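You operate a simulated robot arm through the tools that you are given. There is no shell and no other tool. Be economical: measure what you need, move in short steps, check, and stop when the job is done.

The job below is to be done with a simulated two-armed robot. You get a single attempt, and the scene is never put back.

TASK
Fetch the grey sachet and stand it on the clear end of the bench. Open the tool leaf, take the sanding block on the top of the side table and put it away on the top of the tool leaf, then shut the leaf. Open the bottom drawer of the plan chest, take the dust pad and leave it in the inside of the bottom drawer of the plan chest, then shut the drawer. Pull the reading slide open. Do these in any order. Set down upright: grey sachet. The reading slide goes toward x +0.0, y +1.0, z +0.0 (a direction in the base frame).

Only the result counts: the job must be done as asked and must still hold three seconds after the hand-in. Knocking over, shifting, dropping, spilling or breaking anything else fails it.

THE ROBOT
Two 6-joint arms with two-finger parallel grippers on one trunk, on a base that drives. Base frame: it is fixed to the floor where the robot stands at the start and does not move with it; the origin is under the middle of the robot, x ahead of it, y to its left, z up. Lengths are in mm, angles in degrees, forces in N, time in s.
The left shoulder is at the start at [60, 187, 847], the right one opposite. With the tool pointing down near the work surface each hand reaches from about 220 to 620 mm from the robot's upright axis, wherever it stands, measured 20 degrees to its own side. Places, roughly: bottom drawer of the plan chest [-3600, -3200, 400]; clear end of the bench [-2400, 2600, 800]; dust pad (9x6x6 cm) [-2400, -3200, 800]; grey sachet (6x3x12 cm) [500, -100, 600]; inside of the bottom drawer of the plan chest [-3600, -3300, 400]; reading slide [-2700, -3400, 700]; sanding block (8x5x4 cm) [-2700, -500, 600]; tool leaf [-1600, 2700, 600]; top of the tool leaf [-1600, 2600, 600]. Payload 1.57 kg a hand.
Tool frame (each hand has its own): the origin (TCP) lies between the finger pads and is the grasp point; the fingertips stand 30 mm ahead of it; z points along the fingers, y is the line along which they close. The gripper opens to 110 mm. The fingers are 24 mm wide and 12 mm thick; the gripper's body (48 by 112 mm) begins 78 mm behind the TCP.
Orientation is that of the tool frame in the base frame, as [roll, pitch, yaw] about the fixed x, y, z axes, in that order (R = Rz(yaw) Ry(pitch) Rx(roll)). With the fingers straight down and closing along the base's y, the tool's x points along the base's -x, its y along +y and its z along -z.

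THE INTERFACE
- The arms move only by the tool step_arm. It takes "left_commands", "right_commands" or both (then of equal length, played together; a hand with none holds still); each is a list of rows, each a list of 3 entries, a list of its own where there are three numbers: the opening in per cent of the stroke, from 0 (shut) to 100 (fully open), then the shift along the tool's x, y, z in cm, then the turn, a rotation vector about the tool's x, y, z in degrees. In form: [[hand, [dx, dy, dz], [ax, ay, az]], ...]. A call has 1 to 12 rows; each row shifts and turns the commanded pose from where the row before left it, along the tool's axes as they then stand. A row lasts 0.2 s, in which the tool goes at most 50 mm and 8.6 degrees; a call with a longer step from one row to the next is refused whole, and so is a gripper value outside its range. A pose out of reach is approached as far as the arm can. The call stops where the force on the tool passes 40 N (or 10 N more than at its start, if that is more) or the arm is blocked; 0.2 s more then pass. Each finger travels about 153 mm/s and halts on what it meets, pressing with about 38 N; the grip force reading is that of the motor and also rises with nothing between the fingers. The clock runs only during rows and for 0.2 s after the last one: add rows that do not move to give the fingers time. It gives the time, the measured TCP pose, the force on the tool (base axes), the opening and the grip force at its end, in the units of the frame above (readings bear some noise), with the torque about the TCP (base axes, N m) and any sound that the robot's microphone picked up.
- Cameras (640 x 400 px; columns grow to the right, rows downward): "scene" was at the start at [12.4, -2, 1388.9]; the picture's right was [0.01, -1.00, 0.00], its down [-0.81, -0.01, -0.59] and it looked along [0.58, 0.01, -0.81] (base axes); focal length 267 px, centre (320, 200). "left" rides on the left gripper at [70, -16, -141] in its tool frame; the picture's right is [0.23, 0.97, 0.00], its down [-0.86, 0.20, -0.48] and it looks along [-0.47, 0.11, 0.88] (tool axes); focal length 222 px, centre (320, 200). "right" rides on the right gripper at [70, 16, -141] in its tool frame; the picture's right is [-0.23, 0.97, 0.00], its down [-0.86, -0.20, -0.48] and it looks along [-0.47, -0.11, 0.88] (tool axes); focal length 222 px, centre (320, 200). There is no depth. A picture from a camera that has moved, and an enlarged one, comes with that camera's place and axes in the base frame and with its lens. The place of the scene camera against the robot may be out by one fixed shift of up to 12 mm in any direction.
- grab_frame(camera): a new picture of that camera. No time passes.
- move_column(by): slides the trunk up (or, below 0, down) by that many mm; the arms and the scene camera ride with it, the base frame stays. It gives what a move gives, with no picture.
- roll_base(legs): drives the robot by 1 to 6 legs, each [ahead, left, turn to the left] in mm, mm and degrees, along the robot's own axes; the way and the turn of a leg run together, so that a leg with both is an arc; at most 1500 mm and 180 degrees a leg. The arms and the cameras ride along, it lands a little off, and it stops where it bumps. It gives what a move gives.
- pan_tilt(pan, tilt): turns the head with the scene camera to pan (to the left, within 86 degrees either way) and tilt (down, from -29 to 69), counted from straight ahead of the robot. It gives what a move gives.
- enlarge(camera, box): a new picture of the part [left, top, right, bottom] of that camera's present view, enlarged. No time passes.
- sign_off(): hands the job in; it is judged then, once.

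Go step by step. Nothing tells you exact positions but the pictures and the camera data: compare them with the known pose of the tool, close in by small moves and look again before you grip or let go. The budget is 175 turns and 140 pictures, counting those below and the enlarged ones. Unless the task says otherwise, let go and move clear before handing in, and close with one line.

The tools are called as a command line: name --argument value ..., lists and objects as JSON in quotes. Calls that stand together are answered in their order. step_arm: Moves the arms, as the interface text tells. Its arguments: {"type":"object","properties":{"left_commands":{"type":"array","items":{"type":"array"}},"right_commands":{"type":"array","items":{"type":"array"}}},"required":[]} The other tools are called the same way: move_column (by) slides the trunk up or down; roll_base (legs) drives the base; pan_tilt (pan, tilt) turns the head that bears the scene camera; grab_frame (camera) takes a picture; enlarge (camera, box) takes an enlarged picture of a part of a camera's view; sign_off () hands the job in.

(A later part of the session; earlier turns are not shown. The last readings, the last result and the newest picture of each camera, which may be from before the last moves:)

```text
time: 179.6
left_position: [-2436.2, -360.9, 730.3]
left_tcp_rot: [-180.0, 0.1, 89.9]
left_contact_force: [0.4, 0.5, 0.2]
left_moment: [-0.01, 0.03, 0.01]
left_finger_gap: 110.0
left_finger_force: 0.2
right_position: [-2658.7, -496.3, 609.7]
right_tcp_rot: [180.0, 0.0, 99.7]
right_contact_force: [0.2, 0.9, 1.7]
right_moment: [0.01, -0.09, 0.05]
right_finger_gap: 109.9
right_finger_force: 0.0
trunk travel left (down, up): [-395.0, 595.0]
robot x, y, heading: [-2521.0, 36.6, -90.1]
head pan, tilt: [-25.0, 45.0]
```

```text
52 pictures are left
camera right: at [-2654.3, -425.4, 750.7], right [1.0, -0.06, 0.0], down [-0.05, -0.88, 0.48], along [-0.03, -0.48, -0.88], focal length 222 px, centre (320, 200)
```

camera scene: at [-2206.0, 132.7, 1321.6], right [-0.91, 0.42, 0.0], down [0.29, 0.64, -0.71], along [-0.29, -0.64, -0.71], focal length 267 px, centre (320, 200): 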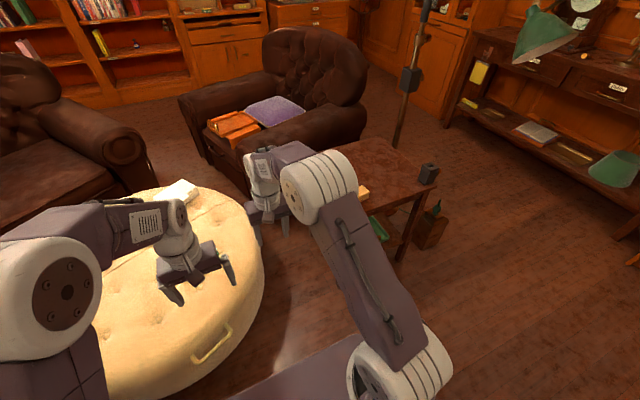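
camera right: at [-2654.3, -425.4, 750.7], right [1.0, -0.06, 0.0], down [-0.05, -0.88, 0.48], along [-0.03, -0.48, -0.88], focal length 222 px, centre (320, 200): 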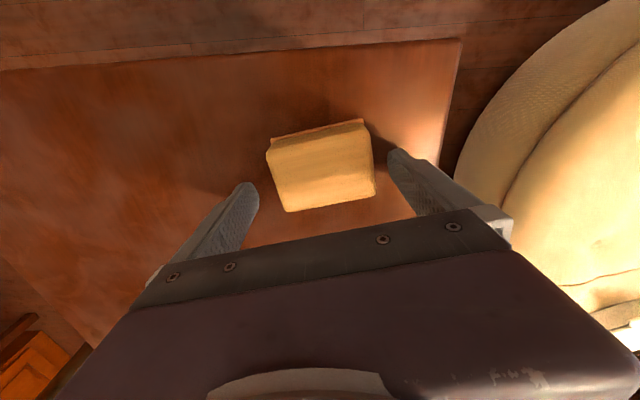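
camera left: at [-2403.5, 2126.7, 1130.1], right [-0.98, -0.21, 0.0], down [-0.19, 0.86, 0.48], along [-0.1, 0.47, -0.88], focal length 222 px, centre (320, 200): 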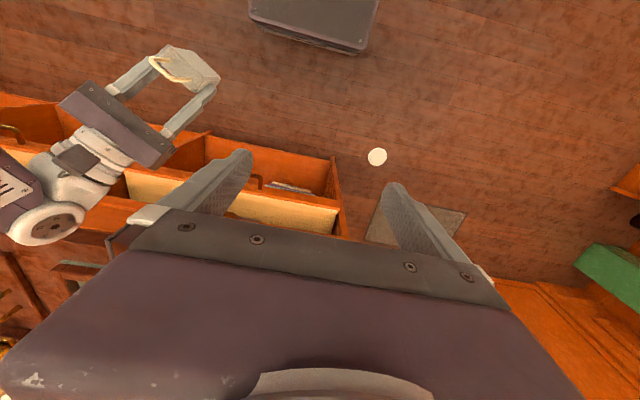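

Now centred with the fingers straddling. Descend 33 mm and close.

step_arm --right_commands '[[100, [0.3, 0.2, 1.6], [0, 0, 0]], [100, [0, 0, 1.6], [0, 0, 0]], [70, [0, 0, 0], [0, 0, 0]], [50, [0, 0, 0], [0, 0, 0]], [50, [0, 0, 0], [0, 0, 0]]]'

grab_frame --camera "right"

```text
time: 179.9
left_position: [-2435.6, -361.1, 731.2]
left_tcp_rot: [179.9, 0.2, 89.9]
left_contact_force: [-0.8, 0.1, -0.2]
left_moment: [0.0, -0.02, 0.01]
left_finger_gap: 109.9
left_finger_force: 0.1
right_position: [-2657.6, -495.7, 609.6]
right_tcp_rot: [179.9, 0.5, 99.8]
right_contact_force: [-1.7, 13.7, 22.9]
right_moment: [0.81, -0.85, 0.31]
right_finger_gap: 109.8
right_finger_force: 0.0
trunk travel left (down, up): [-395.0, 595.0]
robot x, y, heading: [-2520.4, 35.6, -90.1]
head pan, tilt: [-25.0, 45.0]
stopped in row 1 (right hand): the force on the tool passed its limit (the readings are from after the stop); the commanded pose is now the measured one
```

```text
51 pictures are left
camera right: at [-2654.0, -423.3, 750.2], right [1.0, -0.06, 0.0], down [-0.05, -0.87, 0.49], along [-0.03, -0.48, -0.87], focal length 222 px, centre (320, 200)
```

right: 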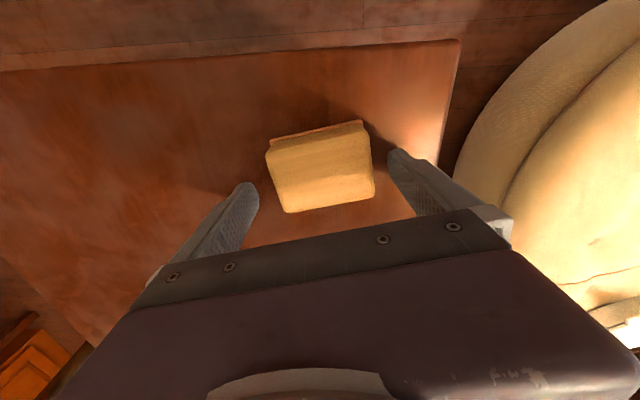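

Fingertips rest on the table at z≈580, so the block's top is ~620 and its centre is about 20 mm back toward me. I lift 5 mm, shift, and close.

step_arm --right_commands '[[100, [0, 0, -0.7], [0, 0, 0]], [100, [2.0, 0.4, 0], [0, 0, 0]], [100, [0, 0, 0], [0, 0, 0]], [70, [0, 0, 0], [0, 0, 0]], [45, [0, 0, 0], [0, 0, 0]], [30, [0, 0, 0], [0, 0, 0]], [30, [0, 0, 0], [0, 0, 0]]]'

grab_frame --camera "right"

```text
time: 181.5
left_position: [-2436.4, -362.3, 730.7]
left_tcp_rot: [179.9, 0.0, 89.9]
left_contact_force: [0.1, -1.1, -0.2]
left_moment: [-0.01, 0.0, -0.01]
left_finger_gap: 110.2
left_finger_force: 0.1
right_position: [-2657.6, -476.7, 614.3]
right_tcp_rot: [-180.0, 0.5, 99.8]
right_contact_force: [-0.3, 0.2, 0.0]
right_moment: [-0.01, 0.0, -0.01]
right_finger_gap: 69.1
right_finger_force: 38.0
trunk travel left (down, up): [-395.0, 595.0]
robot x, y, heading: [-2519.0, 39.2, -90.0]
head pan, tilt: [-25.0, 45.0]
```

```text
50 pictures are left
camera right: at [-2652.7, -404.9, 754.1], right [1.0, -0.06, 0.0], down [-0.05, -0.87, 0.49], along [-0.03, -0.49, -0.87], focal length 222 px, centre (320, 200)
```

right: 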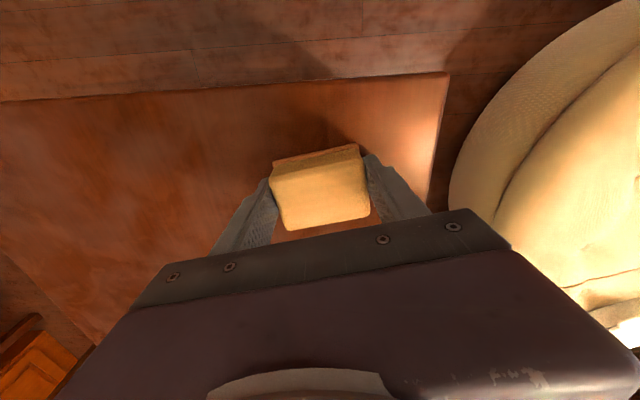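

Gripped (69 mm). I lift it, pull it in, and drive back north along the corridor.

step_arm --right_commands '[[30, [0, 0, -3], [0, 0, 0]], [30, [0, 0, -4], [0, 0, 0]], [30, [2, 0, -4], [0, 0, 0]], [30, [3, 0, -2], [0, 0, 0]], [30, [3, 0, 0], [0, 0, 0]], [30, [3, 0, 0], [0, 0, 0]], [30, [0, 0, 0], [0, 0, 0]]]'

roll_base --legs '[[-100, 130, 0], [0, 330, 0], [-500, 0, 0], [-500, 0, 0], [-400, 0, 0], [-200, 0, 0]]'

```text
time: 183.1
left_position: [-2436.9, -362.7, 728.0]
left_tcp_rot: [-180.0, 0.0, 89.9]
left_contact_force: [0.0, -0.3, -0.4]
left_moment: [0.0, 0.03, 0.0]
left_finger_gap: 110.1
left_finger_force: 0.0
right_position: [-2676.9, -363.7, 744.0]
right_tcp_rot: [-179.9, 0.5, 99.8]
right_contact_force: [0.3, -0.6, -0.8]
right_moment: [0.01, 0.0, 0.0]
right_finger_gap: 68.9
right_finger_force: 37.3
trunk travel left (down, up): [-395.0, 595.0]
robot x, y, heading: [-2519.3, 34.7, -90.3]
head pan, tilt: [-25.0, 45.0]
```

```text
time: 194.7
left_position: [-1980.6, 1334.1, 730.3]
left_tcp_rot: [-180.0, 0.1, 88.8]
left_contact_force: [0.2, 0.6, 0.6]
left_moment: [0.0, -0.01, -0.03]
left_finger_gap: 109.9
left_finger_force: 0.0
right_position: [-2218.3, 1338.2, 744.0]
right_tcp_rot: [-180.0, 0.6, 98.6]
right_contact_force: [0.2, 0.2, -0.2]
right_moment: [-0.04, 0.01, -0.03]
right_finger_gap: 68.9
right_finger_force: 38.3
trunk travel left (down, up): [-395.0, 595.0]
robot x, y, heading: [-2053.3, 1733.9, -91.3]
head pan, tilt: [-25.0, 45.0]
```

Block still held at the start of the bench aisle. Turning to face the bench.

roll_base --legs '[[0, 0, 60], [0, 0, 60], [0, 0, 61]]'

pan_tilt --pan -30 --tilt 42

grab_frame --camera "scene"

```text
time: 203.0
left_position: [-2121.0, 2134.2, 730.1]
left_tcp_rot: [180.0, 0.0, -92.4]
left_contact_force: [0.0, 0.0, 0.2]
left_moment: [0.02, -0.04, -0.02]
left_finger_gap: 110.2
left_finger_force: 0.1
right_position: [-1882.7, 2123.8, 745.1]
right_tcp_rot: [-180.0, 0.5, -82.4]
right_contact_force: [1.2, -0.1, 0.2]
right_moment: [0.02, 0.03, 0.0]
right_finger_gap: 69.0
right_finger_force: 37.8
trunk travel left (down, up): [-395.0, 595.0]
robot x, y, heading: [-2055.8, 1735.4, 87.7]
head pan, tilt: [-25.0, 45.0]
```

```text
time: 203.7
left_position: [-2120.7, 2132.7, 729.7]
left_tcp_rot: [179.9, 0.0, -92.5]
left_contact_force: [-0.5, 0.3, -0.1]
left_moment: [0.01, -0.02, -0.01]
left_finger_gap: 110.1
left_finger_force: 0.0
right_position: [-1882.6, 2124.5, 744.8]
right_tcp_rot: [-180.0, 0.4, -82.6]
right_contact_force: [-1.0, 0.2, -1.4]
right_moment: [0.07, 0.01, 0.0]
right_finger_gap: 68.8
right_finger_force: 38.1
trunk travel left (down, up): [-395.0, 595.0]
robot x, y, heading: [-2057.1, 1730.7, 87.9]
head pan, tilt: [-30.0, 42.0]
```

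```text
49 pictures are left
camera scene: at [-2012.7, 1740.1, 1325.8], right [0.84, -0.54, 0.0], down [-0.36, -0.57, -0.74], along [0.4, 0.63, -0.67], focal length 267 px, centre (320, 200)
```

scene: 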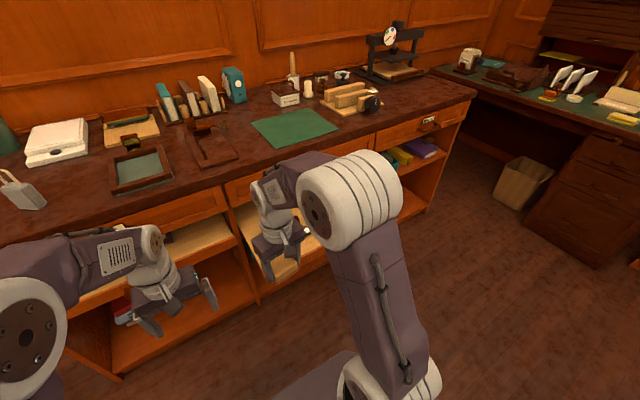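

Leaf's free area is about [-1520, 2330] at z≈580. I drive so the block hangs above it.

roll_base --legs '[[0, 0, 1.5], [0, -360, 0], [200, 0, 0]]'

grab_frame --camera "right"

pan_tilt --pan -15 --tilt 50

grab_frame --camera "scene"

```text
time: 207.6
left_position: [-1754.9, 2322.1, 730.6]
left_tcp_rot: [-180.0, 0.0, -91.3]
left_contact_force: [-0.1, -0.3, -0.8]
left_moment: [-0.01, 0.01, -0.01]
left_finger_gap: 110.1
left_finger_force: 0.0
right_position: [-1514.3, 2317.5, 743.7]
right_tcp_rot: [-179.9, 0.5, -81.4]
right_contact_force: [0.5, -0.2, -0.9]
right_moment: [-0.03, 0.04, 0.01]
right_finger_gap: 68.9
right_finger_force: 38.2
trunk travel left (down, up): [-395.0, 595.0]
robot x, y, heading: [-1681.1, 1918.9, 88.6]
head pan, tilt: [-30.0, 42.0]
```

```text
48 pictures are left
camera right: at [-1520.7, 2244.6, 883.7], right [-1.0, 0.08, 0.0], down [0.07, 0.87, 0.49], along [0.04, 0.48, -0.87], focal length 222 px, centre (320, 200)
```

right: 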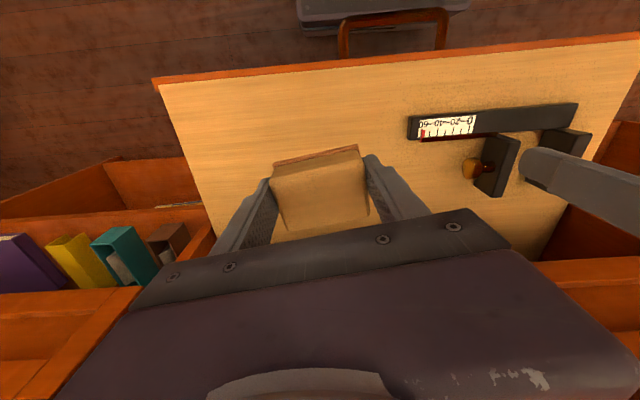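

```text
time: 208.3
left_position: [-1753.3, 2323.1, 728.9]
left_tcp_rot: [-179.9, 0.0, -91.3]
left_contact_force: [0.0, 0.7, 0.8]
left_moment: [-0.02, -0.01, 0.01]
left_finger_gap: 109.8
left_finger_force: 0.0
right_position: [-1515.3, 2316.8, 743.9]
right_tcp_rot: [-180.0, 0.5, -81.4]
right_contact_force: [-0.5, 0.5, -1.0]
right_moment: [-0.02, 0.0, 0.01]
right_finger_gap: 69.1
right_finger_force: 38.2
trunk travel left (down, up): [-395.0, 595.0]
robot x, y, heading: [-1680.3, 1923.8, 88.8]
head pan, tilt: [-15.0, 50.0]
```

```text
47 pictures are left
camera scene: at [-1660.2, 1933.1, 1314.6], right [0.96, -0.28, 0.0], down [-0.22, -0.73, -0.64], along [0.18, 0.62, -0.77], focal length 267 px, centre (320, 200)
```

scene: 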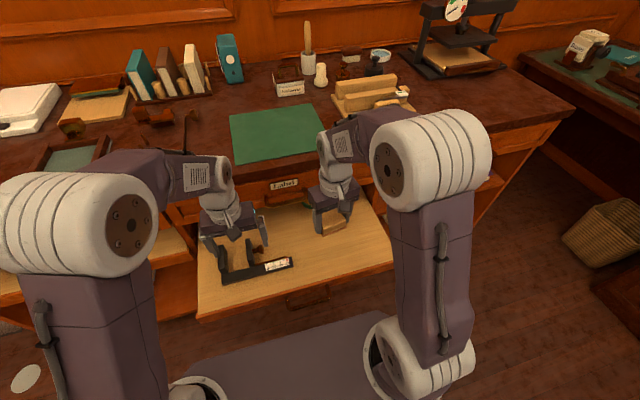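

The block is over clear leaf surface. I lower by arm and feel for contact.

step_arm --right_commands '[[30, [0, 0, 4], [0, 0, 0]], [30, [0, 0, 4], [0, 0, 0]], [30, [0, 0, 3], [0, 0, 0]], [30, [0, 0, 0.6], [0, 0, 0]], [30, [0, 0, 0.6], [0, 0, 0]], [30, [0, 0, 0.6], [0, 0, 0]], [30, [0, 0, 0], [0, 0, 0]]]'

grab_frame --camera "right"

```text
time: 209.9
left_position: [-1754.0, 2322.1, 729.1]
left_tcp_rot: [-180.0, 0.0, -91.4]
left_contact_force: [0.8, 0.2, 0.1]
left_moment: [-0.02, 0.01, -0.01]
left_finger_gap: 109.9
left_finger_force: 0.1
right_position: [-1515.5, 2318.6, 615.6]
right_tcp_rot: [-179.9, 0.5, -81.5]
right_contact_force: [-0.4, 0.1, -1.2]
right_moment: [-0.02, -0.01, -0.02]
right_finger_gap: 69.1
right_finger_force: 38.2
trunk travel left (down, up): [-395.0, 595.0]
robot x, y, heading: [-1680.1, 1921.5, 88.7]
head pan, tilt: [-15.0, 50.0]
```

```text
46 pictures are left
camera right: at [-1520.6, 2245.4, 755.9], right [-1.0, 0.08, 0.0], down [0.07, 0.87, 0.49], along [0.04, 0.48, -0.87], focal length 222 px, centre (320, 200)
```

right: 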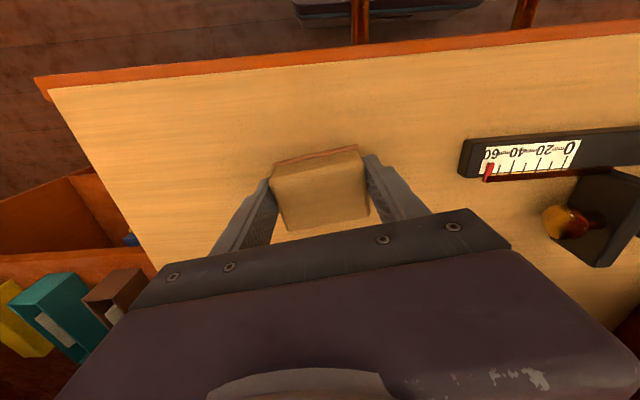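

step_arm --right_commands '[[30, [0, 0, 0.5], [0, 0, 0]], [30, [0, 0, 0.5], [0, 0, 0]], [30, [0, 0, 0.5], [0, 0, 0]], [30, [0, 0, 0.5], [0, 0, 0]], [30, [0, 0, 0.5], [0, 0, 0]], [30, [0, 0, 0.5], [0, 0, 0]], [30, [0, 0, 0.5], [0, 0, 0]], [30, [0, 0, 0.5], [0, 0, 0]], [30, [0, 0, 0.5], [0, 0, 0]], [30, [0, 0, 0.5], [0, 0, 0]]]'

```text
time: 210.8
left_position: [-1754.0, 2321.1, 731.0]
left_tcp_rot: [179.9, 0.1, -91.4]
left_contact_force: [0.1, 0.2, -0.5]
left_moment: [0.03, -0.01, 0.01]
left_finger_gap: 109.9
left_finger_force: 0.0
right_position: [-1515.6, 2321.5, 605.9]
right_tcp_rot: [-179.9, 1.2, -81.5]
right_contact_force: [0.7, -0.1, 28.4]
right_moment: [-0.48, 0.47, 0.11]
right_finger_gap: 69.0
right_finger_force: 37.3
trunk travel left (down, up): [-395.0, 595.0]
robot x, y, heading: [-1680.5, 1920.5, 88.8]
head pan, tilt: [-15.0, 50.0]
stopped in row 4 (right hand): the force on the tool passed its limit (the readings are from after the stop); the commanded pose is now the measured one
```

Contact. I ease off 2 mm, open, and rise.

step_arm --right_commands '[[30, [0, 0, -0.2], [0, 0, 0]], [70, [0, 0, 0], [0, 0, 0]], [90, [0, 0, 0], [0, 0, 0]], [95, [0, 0, -3], [0, 0, 0]], [95, [0, 0, -4], [0, 0, 0]], [95, [0, 0, -5], [0, 0, 0]], [95, [0, 0, -3], [0, 0, 0]]]'

grab_frame --camera "right"

```text
time: 212.4
left_position: [-1754.7, 2321.7, 730.9]
left_tcp_rot: [-180.0, -0.1, -91.4]
left_contact_force: [1.0, 0.7, 0.8]
left_moment: [0.02, 0.01, 0.01]
left_finger_gap: 110.1
left_finger_force: 0.0
right_position: [-1514.9, 2318.0, 756.3]
right_tcp_rot: [-179.9, 0.8, -81.6]
right_contact_force: [0.1, -0.1, 0.3]
right_moment: [0.01, 0.02, -0.01]
right_finger_gap: 104.7
right_finger_force: 0.1
trunk travel left (down, up): [-395.0, 595.0]
robot x, y, heading: [-1682.7, 1917.5, 88.7]
head pan, tilt: [-15.0, 50.0]
```

```text
45 pictures are left
camera right: at [-1521.3, 2245.1, 895.8], right [-1.0, 0.08, 0.0], down [0.07, 0.87, 0.49], along [0.04, 0.49, -0.87], focal length 222 px, centre (320, 200)
```

right: 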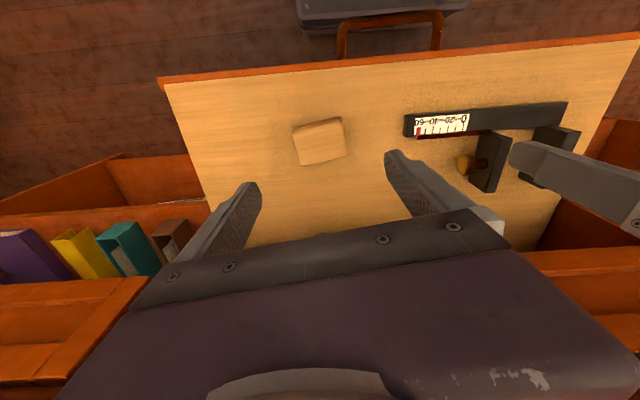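

The block rests on the leaf. I back off 280 mm, close the right fingers, and pitch the hand forward for pushing.

roll_base --legs '[[-275, 0, 0]]'

step_arm --right_commands '[[60, [-3, 0, 0], [0, 0, 8]], [30, [-3, 0, 0], [0, -7, 0]], [0, [-3, 0, 0], [0, -7, 0]], [0, [-3, 0, 0], [0, -7, 0]], [0, [0, 0, 0], [0, -7, 0]], [0, [0, 0, 0], [0, -7, 0]], [0, [0, 0, 0], [0, -7, 0]], [0, [0, 0, 0], [0, -7, 0]], [0, [0, 0, 0], [0, -7, 0]], [0, [0, 0, 0], [0, -7, 0]], [0, [0, 0, 0], [0, 0, 0]]]'

grab_frame --camera "scene"

```text
time: 214.3
left_position: [-1761.5, 2045.7, 729.4]
left_tcp_rot: [180.0, 0.1, -91.2]
left_contact_force: [0.7, 0.2, -0.4]
left_moment: [0.04, 0.01, 0.0]
left_finger_gap: 109.7
left_finger_force: 0.0
right_position: [-1522.3, 2042.9, 755.9]
right_tcp_rot: [180.0, 1.0, -81.4]
right_contact_force: [0.4, -0.4, -0.1]
right_moment: [0.03, 0.0, 0.0]
right_finger_gap: 104.5
right_finger_force: 0.1
trunk travel left (down, up): [-395.0, 595.0]
robot x, y, heading: [-1686.8, 1646.5, 88.8]
head pan, tilt: [-15.0, 50.0]
```

```text
time: 216.7
left_position: [-1761.0, 2045.3, 731.1]
left_tcp_rot: [-180.0, 0.0, -91.3]
left_contact_force: [-0.5, 0.6, -0.2]
left_moment: [-0.03, 0.02, 0.01]
left_finger_gap: 110.0
left_finger_force: 0.0
right_position: [-1527.1, 2160.7, 768.6]
right_tcp_rot: [179.7, 63.9, -89.6]
right_contact_force: [-0.2, 0.5, 0.0]
right_moment: [0.01, 0.0, 0.01]
right_finger_gap: 0.0
right_finger_force: 21.7
right hand out of reach, approached as far as the arm can: row 7
trunk travel left (down, up): [-395.0, 595.0]
robot x, y, heading: [-1687.7, 1643.9, 88.9]
head pan, tilt: [-15.0, 50.0]
```

```text
44 pictures are left
camera scene: at [-1666.6, 1657.2, 1314.6], right [0.96, -0.28, 0.0], down [-0.21, -0.74, -0.64], along [0.18, 0.62, -0.77], focal length 267 px, centre (320, 200)
```

scene: 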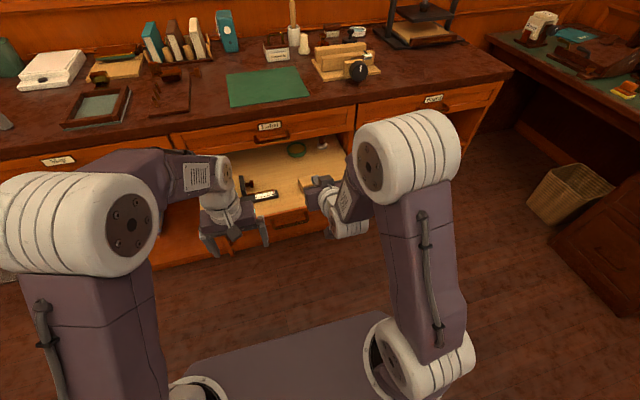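

move_column --by -203

step_arm --right_commands '[[0, [0, -2.0, 0], [0, 0, 0]], [0, [0, 0, 0], [0, 0, 0]]]'

grab_frame --camera "right"

enlarge --camera "scene" --box '[190, 80, 430, 230]'

```text
time: 218.9
left_position: [-1760.1, 2045.8, 527.8]
left_tcp_rot: [-180.0, 0.1, -91.2]
left_contact_force: [0.1, 0.0, 1.3]
left_moment: [-0.02, -0.01, -0.04]
left_finger_gap: 110.0
left_finger_force: 0.1
right_position: [-1527.3, 2161.0, 565.7]
right_tcp_rot: [179.7, 63.7, -89.7]
right_contact_force: [0.1, -0.9, 0.5]
right_moment: [0.0, -0.02, 0.01]
right_finger_gap: 0.0
right_finger_force: 21.4
trunk travel left (down, up): [-192.0, 798.0]
robot x, y, heading: [-1689.0, 1647.2, 88.8]
head pan, tilt: [-15.0, 50.0]
```

```text
time: 219.5
left_position: [-1759.3, 2046.2, 526.8]
left_tcp_rot: [-180.0, 0.0, -91.4]
left_contact_force: [-0.2, 0.3, 0.4]
left_moment: [0.03, 0.0, -0.03]
left_finger_gap: 110.1
left_finger_force: 0.0
right_position: [-1508.4, 2161.6, 566.1]
right_tcp_rot: [179.7, 63.8, -89.7]
right_contact_force: [0.0, -0.2, 0.2]
right_moment: [0.01, -0.01, -0.02]
right_finger_gap: 0.0
right_finger_force: 21.4
trunk travel left (down, up): [-192.0, 798.0]
robot x, y, heading: [-1686.0, 1644.0, 88.6]
head pan, tilt: [-15.0, 50.0]
```

```text
43 pictures are left
camera right: at [-1522.7, 2004.0, 564.7], right [-0.97, 0.09, 0.21], down [0.2, -0.05, 0.98], along [0.1, 0.99, 0.03], focal length 222 px, centre (320, 200)
```

right: 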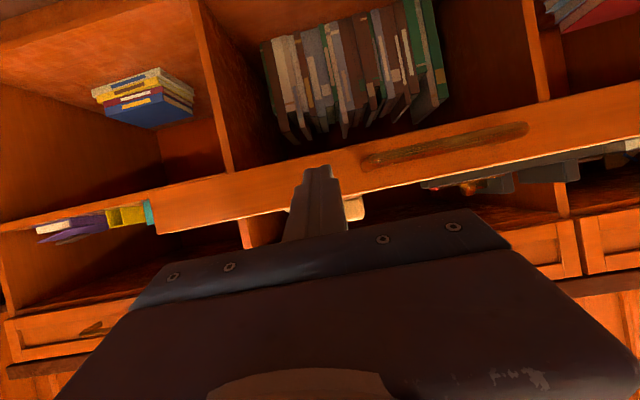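

```text
2.67 times, centred on (310, 155) of scene
camera zoom: at [-1666.5, 1657.3, 1111.6], right [0.96, -0.28, 0.0], down [-0.21, -0.74, -0.64], along [0.18, 0.62, -0.77], focal length 712 px, centre (347, 320)
```

zoom: 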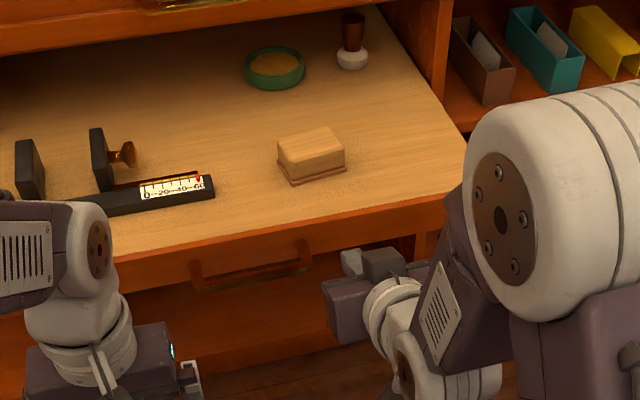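

Fingertip lines up with the leaf's front face right of its handle. I push by driving forward.

roll_base --legs '[[200, 0, 0]]'

roll_base --legs '[[60, 0, 0]]'

grab_frame --camera "scene"

grab_frame --camera "right"

```text
time: 221.1
left_position: [-1756.7, 2248.8, 525.2]
left_tcp_rot: [180.0, 0.0, -91.2]
left_contact_force: [0.3, 0.4, 1.0]
left_moment: [0.0, 0.03, 0.0]
left_finger_gap: 110.0
left_finger_force: 0.0
right_position: [-1504.3, 2365.9, 565.5]
right_tcp_rot: [179.7, 63.8, -89.7]
right_contact_force: [0.2, -0.4, -0.3]
right_moment: [-0.01, -0.01, -0.01]
right_finger_gap: 0.0
right_finger_force: 21.5
trunk travel left (down, up): [-192.0, 798.0]
robot x, y, heading: [-1680.2, 1846.0, 88.8]
head pan, tilt: [-15.0, 50.0]
```

```text
time: 222.1
left_position: [-1754.1, 2294.1, 526.9]
left_tcp_rot: [180.0, 0.1, -91.3]
left_contact_force: [0.0, 0.1, -0.6]
left_moment: [-0.04, -0.04, -0.02]
left_finger_gap: 110.0
left_finger_force: 0.0
right_position: [-1502.3, 2406.6, 564.3]
right_tcp_rot: [179.7, 63.4, -89.6]
right_contact_force: [-0.8, -4.6, 2.1]
right_moment: [0.03, 0.03, -0.04]
right_finger_gap: 0.0
right_finger_force: 21.6
trunk travel left (down, up): [-192.0, 798.0]
robot x, y, heading: [-1678.6, 1895.3, 88.7]
head pan, tilt: [-15.0, 50.0]
stopped in leg 1: the force on the tool passed its limit (the readings are from after the stop); the commanded pose is now the measured one
```

```text
41 pictures are left
camera scene: at [-1661.3, 1905.3, 1111.5], right [0.96, -0.28, 0.0], down [-0.21, -0.73, -0.64], along [0.18, 0.62, -0.77], focal length 267 px, centre (320, 200)
```

scene: 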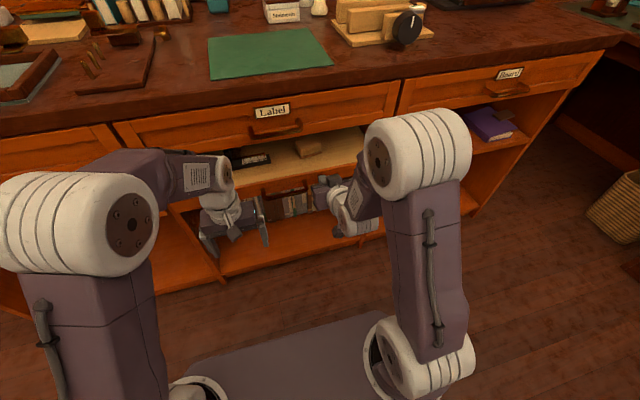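

```text
40 pictures are left
camera right: at [-1517.4, 2248.6, 564.0], right [-0.97, 0.09, 0.2], down [0.2, -0.04, 0.98], along [0.1, 0.99, 0.02], focal length 222 px, centre (320, 200)
```

right: 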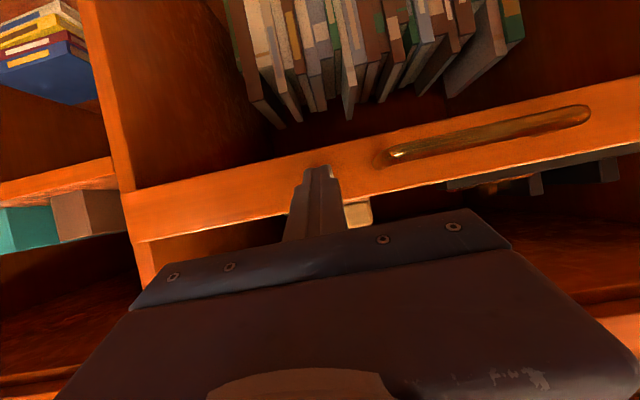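

The push stopped on force; I test with a short arm push whether the leaf is fully home.

step_arm --right_commands '[[0, [-0.22, 0, 0.45], [0, 0, 0]], [0, [-0.22, 0, 0.45], [0, 0, 0]], [0, [-0.22, 0, 0.45], [0, 0, 0]]]'

enlarge --camera "scene" --box '[160, 90, 400, 240]'

```text
time: 222.6
left_position: [-1754.7, 2291.8, 528.2]
left_tcp_rot: [-180.0, 0.1, -91.3]
left_contact_force: [-0.5, -0.3, -0.4]
left_moment: [-0.02, 0.02, -0.03]
left_finger_gap: 110.0
left_finger_force: 0.2
right_position: [-1501.9, 2406.8, 562.6]
right_tcp_rot: [179.7, 62.7, -89.6]
right_contact_force: [-1.7, -18.9, 6.4]
right_moment: [0.15, 0.0, 0.05]
right_finger_gap: 0.0
right_finger_force: 20.9
trunk travel left (down, up): [-192.0, 798.0]
robot x, y, heading: [-1679.9, 1894.3, 88.5]
head pan, tilt: [-15.0, 50.0]
stopped in row 2 (right hand): the force on the tool passed its limit (the readings are from after the stop); the commanded pose is now the measured one
```

```text
2.67 times, centred on (280, 165) of scene
camera zoom: at [-1661.6, 1902.4, 1111.7], right [0.96, -0.28, 0.0], down [-0.22, -0.73, -0.64], along [0.18, 0.62, -0.76], focal length 712 px, centre (427, 293)
```

zoom: 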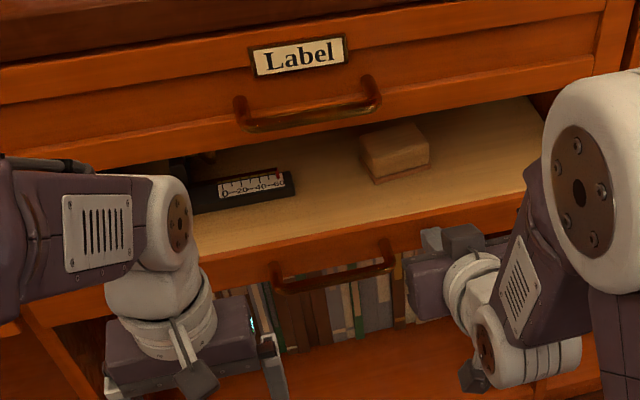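

The leaf is firmly shut with the block on it. Next: the plan chest corner far to the south-west. I back away, straighten the hand, raise the trunk and turn around.

roll_base --legs '[[-120, 0, 0]]'

step_arm --right_commands '[[60, [0, 0, 0], [0, 7.85, 0]], [60, [0, 0, 0], [0, 7.85, 0]], [60, [0, 0, 0], [0, 7.85, 0]], [60, [0, 0, 0], [0, 7.85, 0]], [60, [0, 0, 0], [0, 7.85, 0]], [60, [0, 0, 0], [0, 7.85, 0]], [60, [0, 0, 0], [0, 7.85, 0]], [60, [0, 0, 0], [0, 7.85, 0]], [60, [3, 0, 0], [0, 0, 0]], [60, [3, 0, 0], [0, 0, 0]], [60, [3, 0, 0], [0, 0, 0]]]'

move_column --by 200

roll_base --legs '[[0, 340, 0], [0, 0, 90], [0, 0, 91]]'

```text
time: 223.8
left_position: [-1758.4, 2170.3, 527.4]
left_tcp_rot: [179.9, 0.0, -91.3]
left_contact_force: [0.6, -0.6, 0.9]
left_moment: [-0.02, -0.08, -0.01]
left_finger_gap: 109.7
left_finger_force: 0.0
right_position: [-1504.1, 2285.1, 561.5]
right_tcp_rot: [179.7, 62.7, -89.5]
right_contact_force: [0.2, 0.0, -0.1]
right_moment: [-0.03, -0.01, -0.01]
right_finger_gap: 0.2
right_finger_force: 21.5
trunk travel left (down, up): [-192.0, 798.0]
robot x, y, heading: [-1685.0, 1769.9, 88.7]
head pan, tilt: [-15.0, 50.0]
```

```text
time: 226.2
left_position: [-1757.2, 2170.6, 525.9]
left_tcp_rot: [180.0, 0.0, -91.3]
left_contact_force: [-0.2, 0.6, -0.5]
left_moment: [-0.01, -0.02, 0.02]
left_finger_gap: 110.2
left_finger_force: 0.1
right_position: [-1506.4, 2196.2, 563.9]
right_tcp_rot: [180.0, -0.2, -89.2]
right_contact_force: [0.3, 0.1, 0.7]
right_moment: [0.02, -0.02, -0.01]
right_finger_gap: 66.1
right_finger_force: 0.0
trunk travel left (down, up): [-192.0, 798.0]
robot x, y, heading: [-1683.5, 1770.0, 88.6]
head pan, tilt: [-15.0, 50.0]
```

```text
time: 228.4
left_position: [-1758.0, 2170.4, 726.1]
left_tcp_rot: [180.0, -0.1, -91.3]
left_contact_force: [0.2, -0.3, 0.3]
left_moment: [0.01, -0.02, 0.02]
left_finger_gap: 110.0
left_finger_force: 0.1
right_position: [-1505.6, 2195.9, 764.1]
right_tcp_rot: [179.9, -0.2, -89.3]
right_contact_force: [0.1, 0.1, -0.7]
right_moment: [-0.02, -0.02, -0.03]
right_finger_gap: 66.0
right_finger_force: 0.0
trunk travel left (down, up): [-392.0, 598.0]
robot x, y, heading: [-1680.9, 1771.3, 88.9]
head pan, tilt: [-15.0, 50.0]
```

```text
time: 238.3
left_position: [-1949.5, 1378.7, 726.1]
left_tcp_rot: [179.9, 0.0, 88.4]
left_contact_force: [0.1, 0.4, -0.3]
left_moment: [0.0, 0.02, 0.01]
left_finger_gap: 110.0
left_finger_force: 0.0
right_position: [-2201.4, 1353.6, 763.9]
right_tcp_rot: [179.9, -0.1, 90.5]
right_contact_force: [-0.2, -0.4, -0.2]
right_moment: [-0.02, -0.02, -0.01]
right_finger_gap: 65.9
right_finger_force: 0.1
trunk travel left (down, up): [-392.0, 598.0]
robot x, y, heading: [-2021.9, 1781.4, -91.4]
head pan, tilt: [-15.0, 50.0]
```

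roll_base --legs '[[500, 0, 0], [500, 0, 0], [500, 0, 0], [140, 0, 0], [0, -450, 0]]'

pan_tilt --pan -60 --tilt 28

grab_frame --camera "scene"

```text
time: 249.5
left_position: [-2437.4, -247.2, 726.3]
left_tcp_rot: [179.9, 0.0, 88.8]
left_contact_force: [0.2, 0.3, 0.1]
left_moment: [0.05, -0.06, 0.02]
left_finger_gap: 110.0
left_finger_force: 0.0
right_position: [-2689.1, -272.7, 762.8]
right_tcp_rot: [179.8, -0.1, 90.8]
right_contact_force: [1.1, -0.5, -0.1]
right_moment: [0.03, -0.04, 0.0]
right_finger_gap: 66.0
right_finger_force: 0.1
trunk travel left (down, up): [-392.0, 598.0]
robot x, y, heading: [-2513.1, 153.5, -91.1]
head pan, tilt: [-15.0, 50.0]
```

```text
time: 250.6
left_position: [-2435.9, -246.4, 725.2]
left_tcp_rot: [180.0, -0.1, 88.8]
left_contact_force: [-0.1, 0.4, 0.3]
left_moment: [-0.02, 0.01, -0.03]
left_finger_gap: 110.0
left_finger_force: 0.1
right_position: [-2689.2, -271.2, 764.7]
right_tcp_rot: [179.9, -0.1, 90.8]
right_contact_force: [0.1, -0.7, 0.2]
right_moment: [0.02, 0.0, -0.01]
right_finger_gap: 65.9
right_finger_force: 0.0
trunk travel left (down, up): [-392.0, 598.0]
robot x, y, heading: [-2510.6, 154.5, -91.3]
head pan, tilt: [-60.0, 28.0]
```

```text
38 pictures are left
camera scene: at [-2591.5, 166.2, 1344.3], right [-0.48, 0.88, 0.0], down [0.41, 0.23, -0.88], along [-0.77, -0.43, -0.47], focal length 267 px, centre (320, 200)
```

scene: 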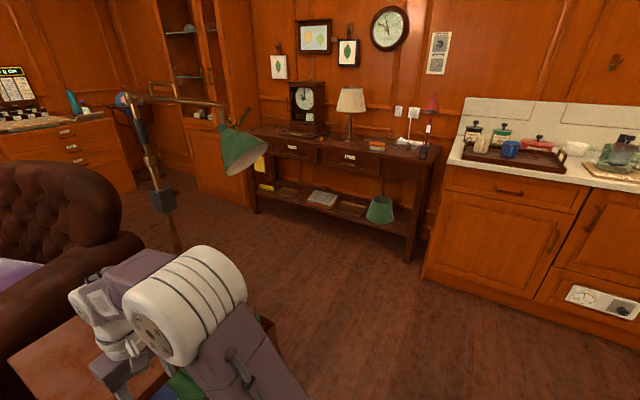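

Lamp with a boom stands near [-3110, -850]; the clear lane is around x≈-3700. I go west, then south.

roll_base --legs '[[0, -600, 0], [0, -600, 0], [500, 0, 0], [500, 0, 0], [500, 0, 0]]'

pan_tilt --pan 10 --tilt 20

grab_frame --camera "scene"

```text
time: 264.8
left_position: [-3626.5, -1753.1, 725.4]
left_tcp_rot: [179.9, 0.0, 90.5]
left_contact_force: [0.5, -0.9, 0.2]
left_moment: [0.0, 0.01, 0.01]
left_finger_gap: 110.0
left_finger_force: 0.0
right_position: [-3878.6, -1786.6, 763.9]
right_tcp_rot: [179.8, -0.1, 92.5]
right_contact_force: [0.3, 0.2, 0.1]
right_moment: [-0.01, -0.03, 0.03]
right_finger_gap: 66.1
right_finger_force: 0.1
trunk travel left (down, up): [-392.0, 598.0]
robot x, y, heading: [-3712.2, -1355.3, -89.6]
head pan, tilt: [-60.0, 28.0]
```

```text
time: 266.2
left_position: [-3627.3, -1753.2, 726.0]
left_tcp_rot: [179.8, 0.0, 90.4]
left_contact_force: [0.5, 1.0, -0.4]
left_moment: [0.0, 0.02, 0.0]
left_finger_gap: 110.0
left_finger_force: 0.1
right_position: [-3878.5, -1785.1, 764.1]
right_tcp_rot: [179.8, -0.1, 92.5]
right_contact_force: [-0.3, -0.7, -0.7]
right_moment: [0.02, 0.0, 0.0]
right_finger_gap: 66.1
right_finger_force: 0.0
trunk travel left (down, up): [-392.0, 598.0]
robot x, y, heading: [-3717.7, -1358.2, -89.3]
head pan, tilt: [10.0, 20.0]
```

```text
37 pictures are left
camera scene: at [-3698.2, -1389.8, 1357.2], right [-0.98, -0.18, 0.0], down [-0.06, 0.34, -0.94], along [0.17, -0.92, -0.34], focal length 267 px, centre (320, 200)
```

scene: 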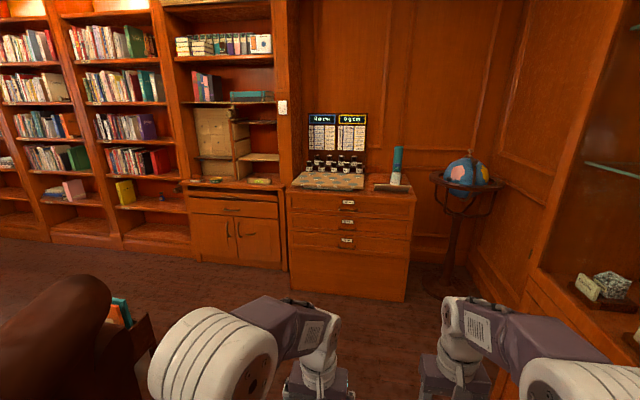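

enlarge --camera "scene" --box '[160, 100, 416, 260]'

```text
2.50 times, centred on (288, 180) of scene
camera zoom: at [-3698.2, -1389.8, 1357.2], right [-0.98, -0.18, 0.0], down [-0.06, 0.34, -0.94], along [0.17, -0.92, -0.34], focal length 667 px, centre (400, 250)
```

zoom: 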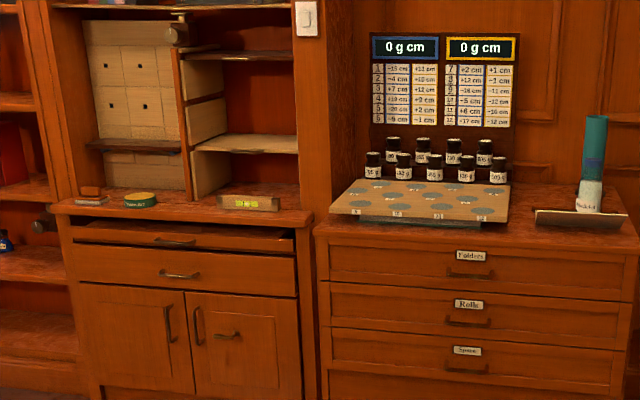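

The pad sits on the ledge of the bay at about [-2343, -3250, 810], with the reading slide's handle near [-2630, -3230, 660] below. The bottom drawer handle of the chest is near [-3584, -3040, 400]. I drive up to the chest and set the right hand for the pull.

roll_base --legs '[[0, 255, 0], [500, 0, 0], [450, 0, 0]]'

step_arm --right_commands '[[60, [0, 0, 0], [0, 0, 7.7]], [60, [0, 0, 0], [0, 0, 7.7]], [60, [0, 0, 0], [0, 0, 7.7]], [60, [0, 0, 0], [0, 0, 7.7]], [60, [0, 0, 0], [0, 0, 7.7]], [60, [0, 0, 0], [0, 0, 7.7]], [60, [0, 0, 0], [0, 0, 7.7]], [60, [0, 0, 0], [0, 0, 7.7]], [60, [0, 0, 0], [0, 0, 7.7]], [60, [0, 0, 0], [0, 0, 7.7]], [60, [0, 0, 0], [0, 0, 7.7]], [60, [0, 0, 0], [0, 0, 7.7]]]'

move_column --by -280

step_arm --right_commands '[[60, [0, 4, 0], [-5, 0, 0]], [60, [0, 4, 0], [-7, 0, 0]], [60, [0, 3, 0], [-7, 0, 0]], [60, [0, 2, 1], [-7, 0, 0]], [60, [0, 1, 1], [-7, 0, 0]], [60, [0, 1, 1], [-7, 0, 0]], [60, [0, 0, 0], [-7, 0, 0]], [60, [0, 0, 0], [-7, 0, 0]], [60, [0, 0, 0], [-7, 0, 0]], [60, [0, 0, 0], [0, 0, 0]]]'

grab_frame --camera "right"

```text
time: 272.9
left_position: [-3342.3, -2700.3, 726.7]
left_tcp_rot: [179.9, 0.1, 91.5]
left_contact_force: [-0.3, -1.5, 0.3]
left_moment: [0.01, 0.0, -0.01]
left_finger_gap: 109.9
left_finger_force: 0.1
right_position: [-3592.0, -2738.3, 762.5]
right_tcp_rot: [179.9, -0.1, 93.5]
right_contact_force: [-1.0, -0.4, -0.7]
right_moment: [0.01, -0.03, 0.0]
right_finger_gap: 66.1
right_finger_force: 0.1
trunk travel left (down, up): [-392.0, 598.0]
robot x, y, heading: [-3433.7, -2303.9, -88.4]
head pan, tilt: [10.0, 20.0]
```

```text
time: 275.5
left_position: [-3342.6, -2699.8, 726.9]
left_tcp_rot: [179.9, 0.0, 91.6]
left_contact_force: [-0.3, -0.2, 0.6]
left_moment: [0.03, 0.0, 0.03]
left_finger_gap: 110.0
left_finger_force: 0.1
right_position: [-3591.4, -2737.8, 763.4]
right_tcp_rot: [-180.0, -0.1, 0.9]
right_contact_force: [0.5, -0.2, 0.9]
right_moment: [0.02, -0.02, 0.0]
right_finger_gap: 65.9
right_finger_force: 0.0
trunk travel left (down, up): [-392.0, 598.0]
robot x, y, heading: [-3435.9, -2302.0, -88.3]
head pan, tilt: [10.0, 20.0]
```

```text
time: 278.4
left_position: [-3341.1, -2700.5, 447.3]
left_tcp_rot: [179.9, -0.1, 91.5]
left_contact_force: [-0.7, -0.3, -0.6]
left_moment: [0.01, 0.0, 0.02]
left_finger_gap: 109.9
left_finger_force: 0.1
right_position: [-3591.6, -2738.1, 483.5]
right_tcp_rot: [180.0, -0.1, 1.1]
right_contact_force: [0.0, 0.4, -0.6]
right_moment: [-0.02, -0.01, 0.0]
right_finger_gap: 65.8
right_finger_force: 0.1
trunk travel left (down, up): [-112.0, 878.0]
robot x, y, heading: [-3434.6, -2302.9, -88.4]
head pan, tilt: [10.0, 20.0]
```

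```text
time: 280.6
left_position: [-3341.9, -2699.0, 445.6]
left_tcp_rot: [-180.0, 0.0, 91.5]
left_contact_force: [-0.6, 0.1, -0.1]
left_moment: [0.02, 0.04, 0.02]
left_finger_gap: 110.1
left_finger_force: 0.1
right_position: [-3584.0, -2896.8, 482.2]
right_tcp_rot: [123.7, -1.2, 2.2]
right_contact_force: [-0.3, -0.4, -0.5]
right_moment: [-0.01, -0.01, 0.01]
right_finger_gap: 65.9
right_finger_force: 0.1
right hand out of reach, approached as far as the arm can: row 7
trunk travel left (down, up): [-112.0, 878.0]
robot x, y, heading: [-3432.7, -2307.8, -88.4]
head pan, tilt: [10.0, 20.0]
```

```text
35 pictures are left
camera right: at [-3520.5, -2785.8, 574.3], right [-0.22, -0.55, 0.8], down [-0.88, 0.48, 0.08], along [-0.43, -0.69, -0.59], focal length 222 px, centre (320, 200)
```

right: 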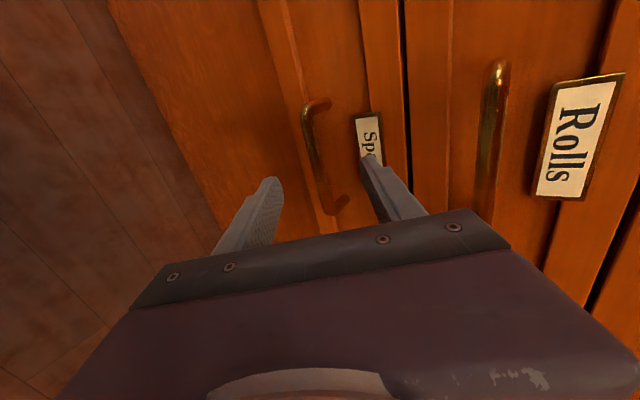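

Handle is ≈105 mm ahead along the tool axis. I lower 50 mm and drive ahead 60 mm, then check.

move_column --by -52

roll_base --legs '[[55, 0, 0]]'

grab_frame --camera "right"

```text
time: 281.5
left_position: [-3342.0, -2699.6, 394.3]
left_tcp_rot: [179.9, 0.0, 91.5]
left_contact_force: [0.3, 0.1, 0.1]
left_moment: [0.0, 0.0, 0.0]
left_finger_gap: 110.0
left_finger_force: 0.0
right_position: [-3584.0, -2896.9, 428.8]
right_tcp_rot: [123.8, -1.3, 2.2]
right_contact_force: [0.3, -0.1, 0.7]
right_moment: [-0.02, 0.01, 0.01]
right_finger_gap: 66.1
right_finger_force: 0.1
trunk travel left (down, up): [-60.0, 930.0]
robot x, y, heading: [-3435.5, -2304.6, -88.3]
head pan, tilt: [10.0, 20.0]
```

```text
time: 282.3
left_position: [-3342.4, -2712.2, 394.7]
left_tcp_rot: [180.0, 0.2, 91.4]
left_contact_force: [0.2, -0.8, 0.1]
left_moment: [0.05, 0.04, -0.01]
left_finger_gap: 109.8
left_finger_force: 0.0
right_position: [-3583.4, -2906.6, 433.5]
right_tcp_rot: [123.7, -1.1, 2.2]
right_contact_force: [1.9, 26.6, 14.4]
right_moment: [-0.84, -0.02, -0.33]
right_finger_gap: 63.3
right_finger_force: 0.0
trunk travel left (down, up): [-60.0, 930.0]
robot x, y, heading: [-3434.8, -2318.2, -88.4]
head pan, tilt: [10.0, 20.0]
stopped in leg 1: the force on the tool passed its limit (the readings are from after the stop); the commanded pose is now the measured one
```

```text
34 pictures are left
camera right: at [-3520.3, -2795.1, 525.5], right [-0.22, -0.55, 0.81], down [-0.88, 0.48, 0.08], along [-0.43, -0.69, -0.59], focal length 222 px, centre (320, 200)
```

right: 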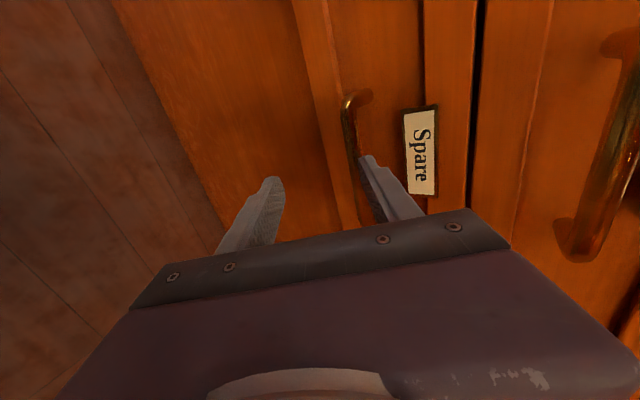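

The bar is nearer and higher than I thought (≈[-3589, -2954, 449]). I back off, raise 24 mm, and move in.

roll_base --legs '[[-20, 0, 0]]'

move_column --by 24

roll_base --legs '[[52, 0, 0]]'

grab_frame --camera "right"

```text
time: 283.1
left_position: [-3342.9, -2693.5, 393.7]
left_tcp_rot: [179.8, -0.1, 91.3]
left_contact_force: [0.0, 0.4, 0.4]
left_moment: [0.02, 0.01, 0.03]
left_finger_gap: 109.9
left_finger_force: 0.2
right_position: [-3584.0, -2887.5, 428.9]
right_tcp_rot: [123.8, -1.3, 2.3]
right_contact_force: [0.1, 0.6, -0.3]
right_moment: [0.03, -0.01, 0.01]
right_finger_gap: 66.3
right_finger_force: 0.0
trunk travel left (down, up): [-60.0, 930.0]
robot x, y, heading: [-3434.4, -2301.6, -88.5]
head pan, tilt: [10.0, 20.0]
```

```text
time: 283.8
left_position: [-3343.5, -2692.9, 418.3]
left_tcp_rot: [179.9, -0.1, 91.4]
left_contact_force: [0.0, 0.2, -0.7]
left_moment: [0.0, 0.0, 0.0]
left_finger_gap: 110.0
left_finger_force: 0.0
right_position: [-3583.2, -2888.3, 453.6]
right_tcp_rot: [123.9, -1.2, 2.2]
right_contact_force: [0.4, -0.1, 0.0]
right_moment: [0.04, -0.01, 0.0]
right_finger_gap: 66.1
right_finger_force: 0.0
trunk travel left (down, up): [-84.0, 906.0]
robot x, y, heading: [-3436.8, -2298.4, -88.6]
head pan, tilt: [10.0, 20.0]
```

```text
time: 284.7
left_position: [-3339.5, -2744.5, 418.0]
left_tcp_rot: [179.9, -0.2, 91.7]
left_contact_force: [0.5, 0.7, 0.1]
left_moment: [0.0, -0.02, 0.0]
left_finger_gap: 110.0
left_finger_force: 0.2
right_position: [-3581.3, -2939.8, 453.7]
right_tcp_rot: [123.7, -1.4, 2.4]
right_contact_force: [-1.4, -0.8, 0.5]
right_moment: [-0.02, -0.02, 0.01]
right_finger_gap: 66.3
right_finger_force: 0.0
trunk travel left (down, up): [-84.0, 906.0]
robot x, y, heading: [-3434.2, -2348.6, -88.7]
head pan, tilt: [10.0, 20.0]
```

```text
33 pictures are left
camera right: at [-3518.5, -2829.7, 547.3], right [-0.22, -0.55, 0.8], down [-0.88, 0.47, 0.08], along [-0.43, -0.69, -0.59], focal length 222 px, centre (320, 200)
```

right: 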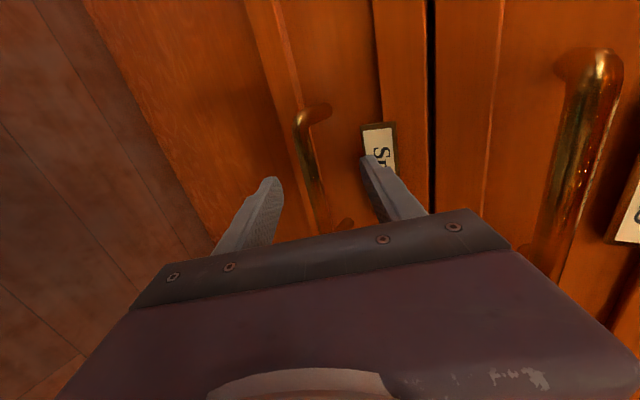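

The bar runs between the fingers. Closing.

step_arm --right_commands '[[30, [0, 0, 0], [0, 0, 0]], [10, [0, 0, 0], [0, 0, 0]], [0, [0, 0, 0], [0, 0, 0]], [0, [0, 0, 0], [0, 0, 0]]]'

```text
time: 285.7
left_position: [-3341.1, -2745.4, 416.8]
left_tcp_rot: [179.9, -0.1, 91.5]
left_contact_force: [-0.4, 1.1, -0.1]
left_moment: [0.01, 0.01, 0.0]
left_finger_gap: 110.1
left_finger_force: 0.0
right_position: [-3582.0, -2938.2, 450.7]
right_tcp_rot: [124.5, -1.3, 2.3]
right_contact_force: [1.5, 22.3, -18.3]
right_moment: [0.53, 0.33, 0.04]
right_finger_gap: 13.0
right_finger_force: 30.0
trunk travel left (down, up): [-84.0, 906.0]
robot x, y, heading: [-3434.5, -2347.6, -88.5]
head pan, tilt: [10.0, 20.0]
```

Gripped. Pull back 260 mm.

roll_base --legs '[[-260, 0, 0]]'

pan_tilt --pan -5 --tilt 50

grab_frame --camera "scene"

```text
time: 287.6
left_position: [-3345.7, -2483.3, 416.9]
left_tcp_rot: [179.9, -0.2, 91.9]
left_contact_force: [-0.1, -0.5, 0.3]
left_moment: [0.03, -0.01, -0.03]
left_finger_gap: 110.2
left_finger_force: 0.1
right_position: [-3585.0, -2679.2, 451.8]
right_tcp_rot: [124.3, -1.2, 2.7]
right_contact_force: [21.0, -0.1, -25.0]
right_moment: [0.43, -0.41, 0.53]
right_finger_gap: 12.8
right_finger_force: 29.4
trunk travel left (down, up): [-84.0, 906.0]
robot x, y, heading: [-3443.7, -2090.2, -88.2]
head pan, tilt: [10.0, 20.0]
```

```text
time: 288.5
left_position: [-3345.8, -2482.8, 416.5]
left_tcp_rot: [179.9, -0.1, 91.9]
left_contact_force: [0.0, -0.5, -0.8]
left_moment: [0.03, -0.01, -0.02]
left_finger_gap: 110.2
left_finger_force: 0.0
right_position: [-3585.3, -2678.2, 451.1]
right_tcp_rot: [124.3, -1.2, 2.7]
right_contact_force: [4.2, 0.9, -13.5]
right_moment: [0.28, -0.06, 0.05]
right_finger_gap: 12.5
right_finger_force: 29.5
trunk travel left (down, up): [-84.0, 906.0]
robot x, y, heading: [-3439.6, -2085.8, -88.1]
head pan, tilt: [-5.0, 50.0]
```

```text
32 pictures are left
camera scene: at [-3449.2, -2109.1, 1003.6], right [-1.0, 0.05, 0.0], down [0.04, 0.77, -0.64], along [-0.03, -0.64, -0.77], focal length 267 px, centre (320, 200)
```

scene: 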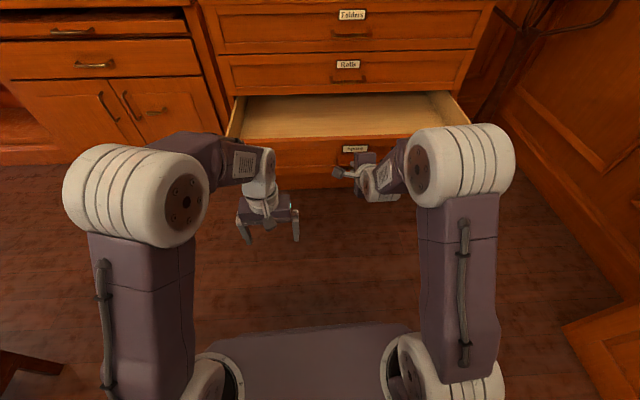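

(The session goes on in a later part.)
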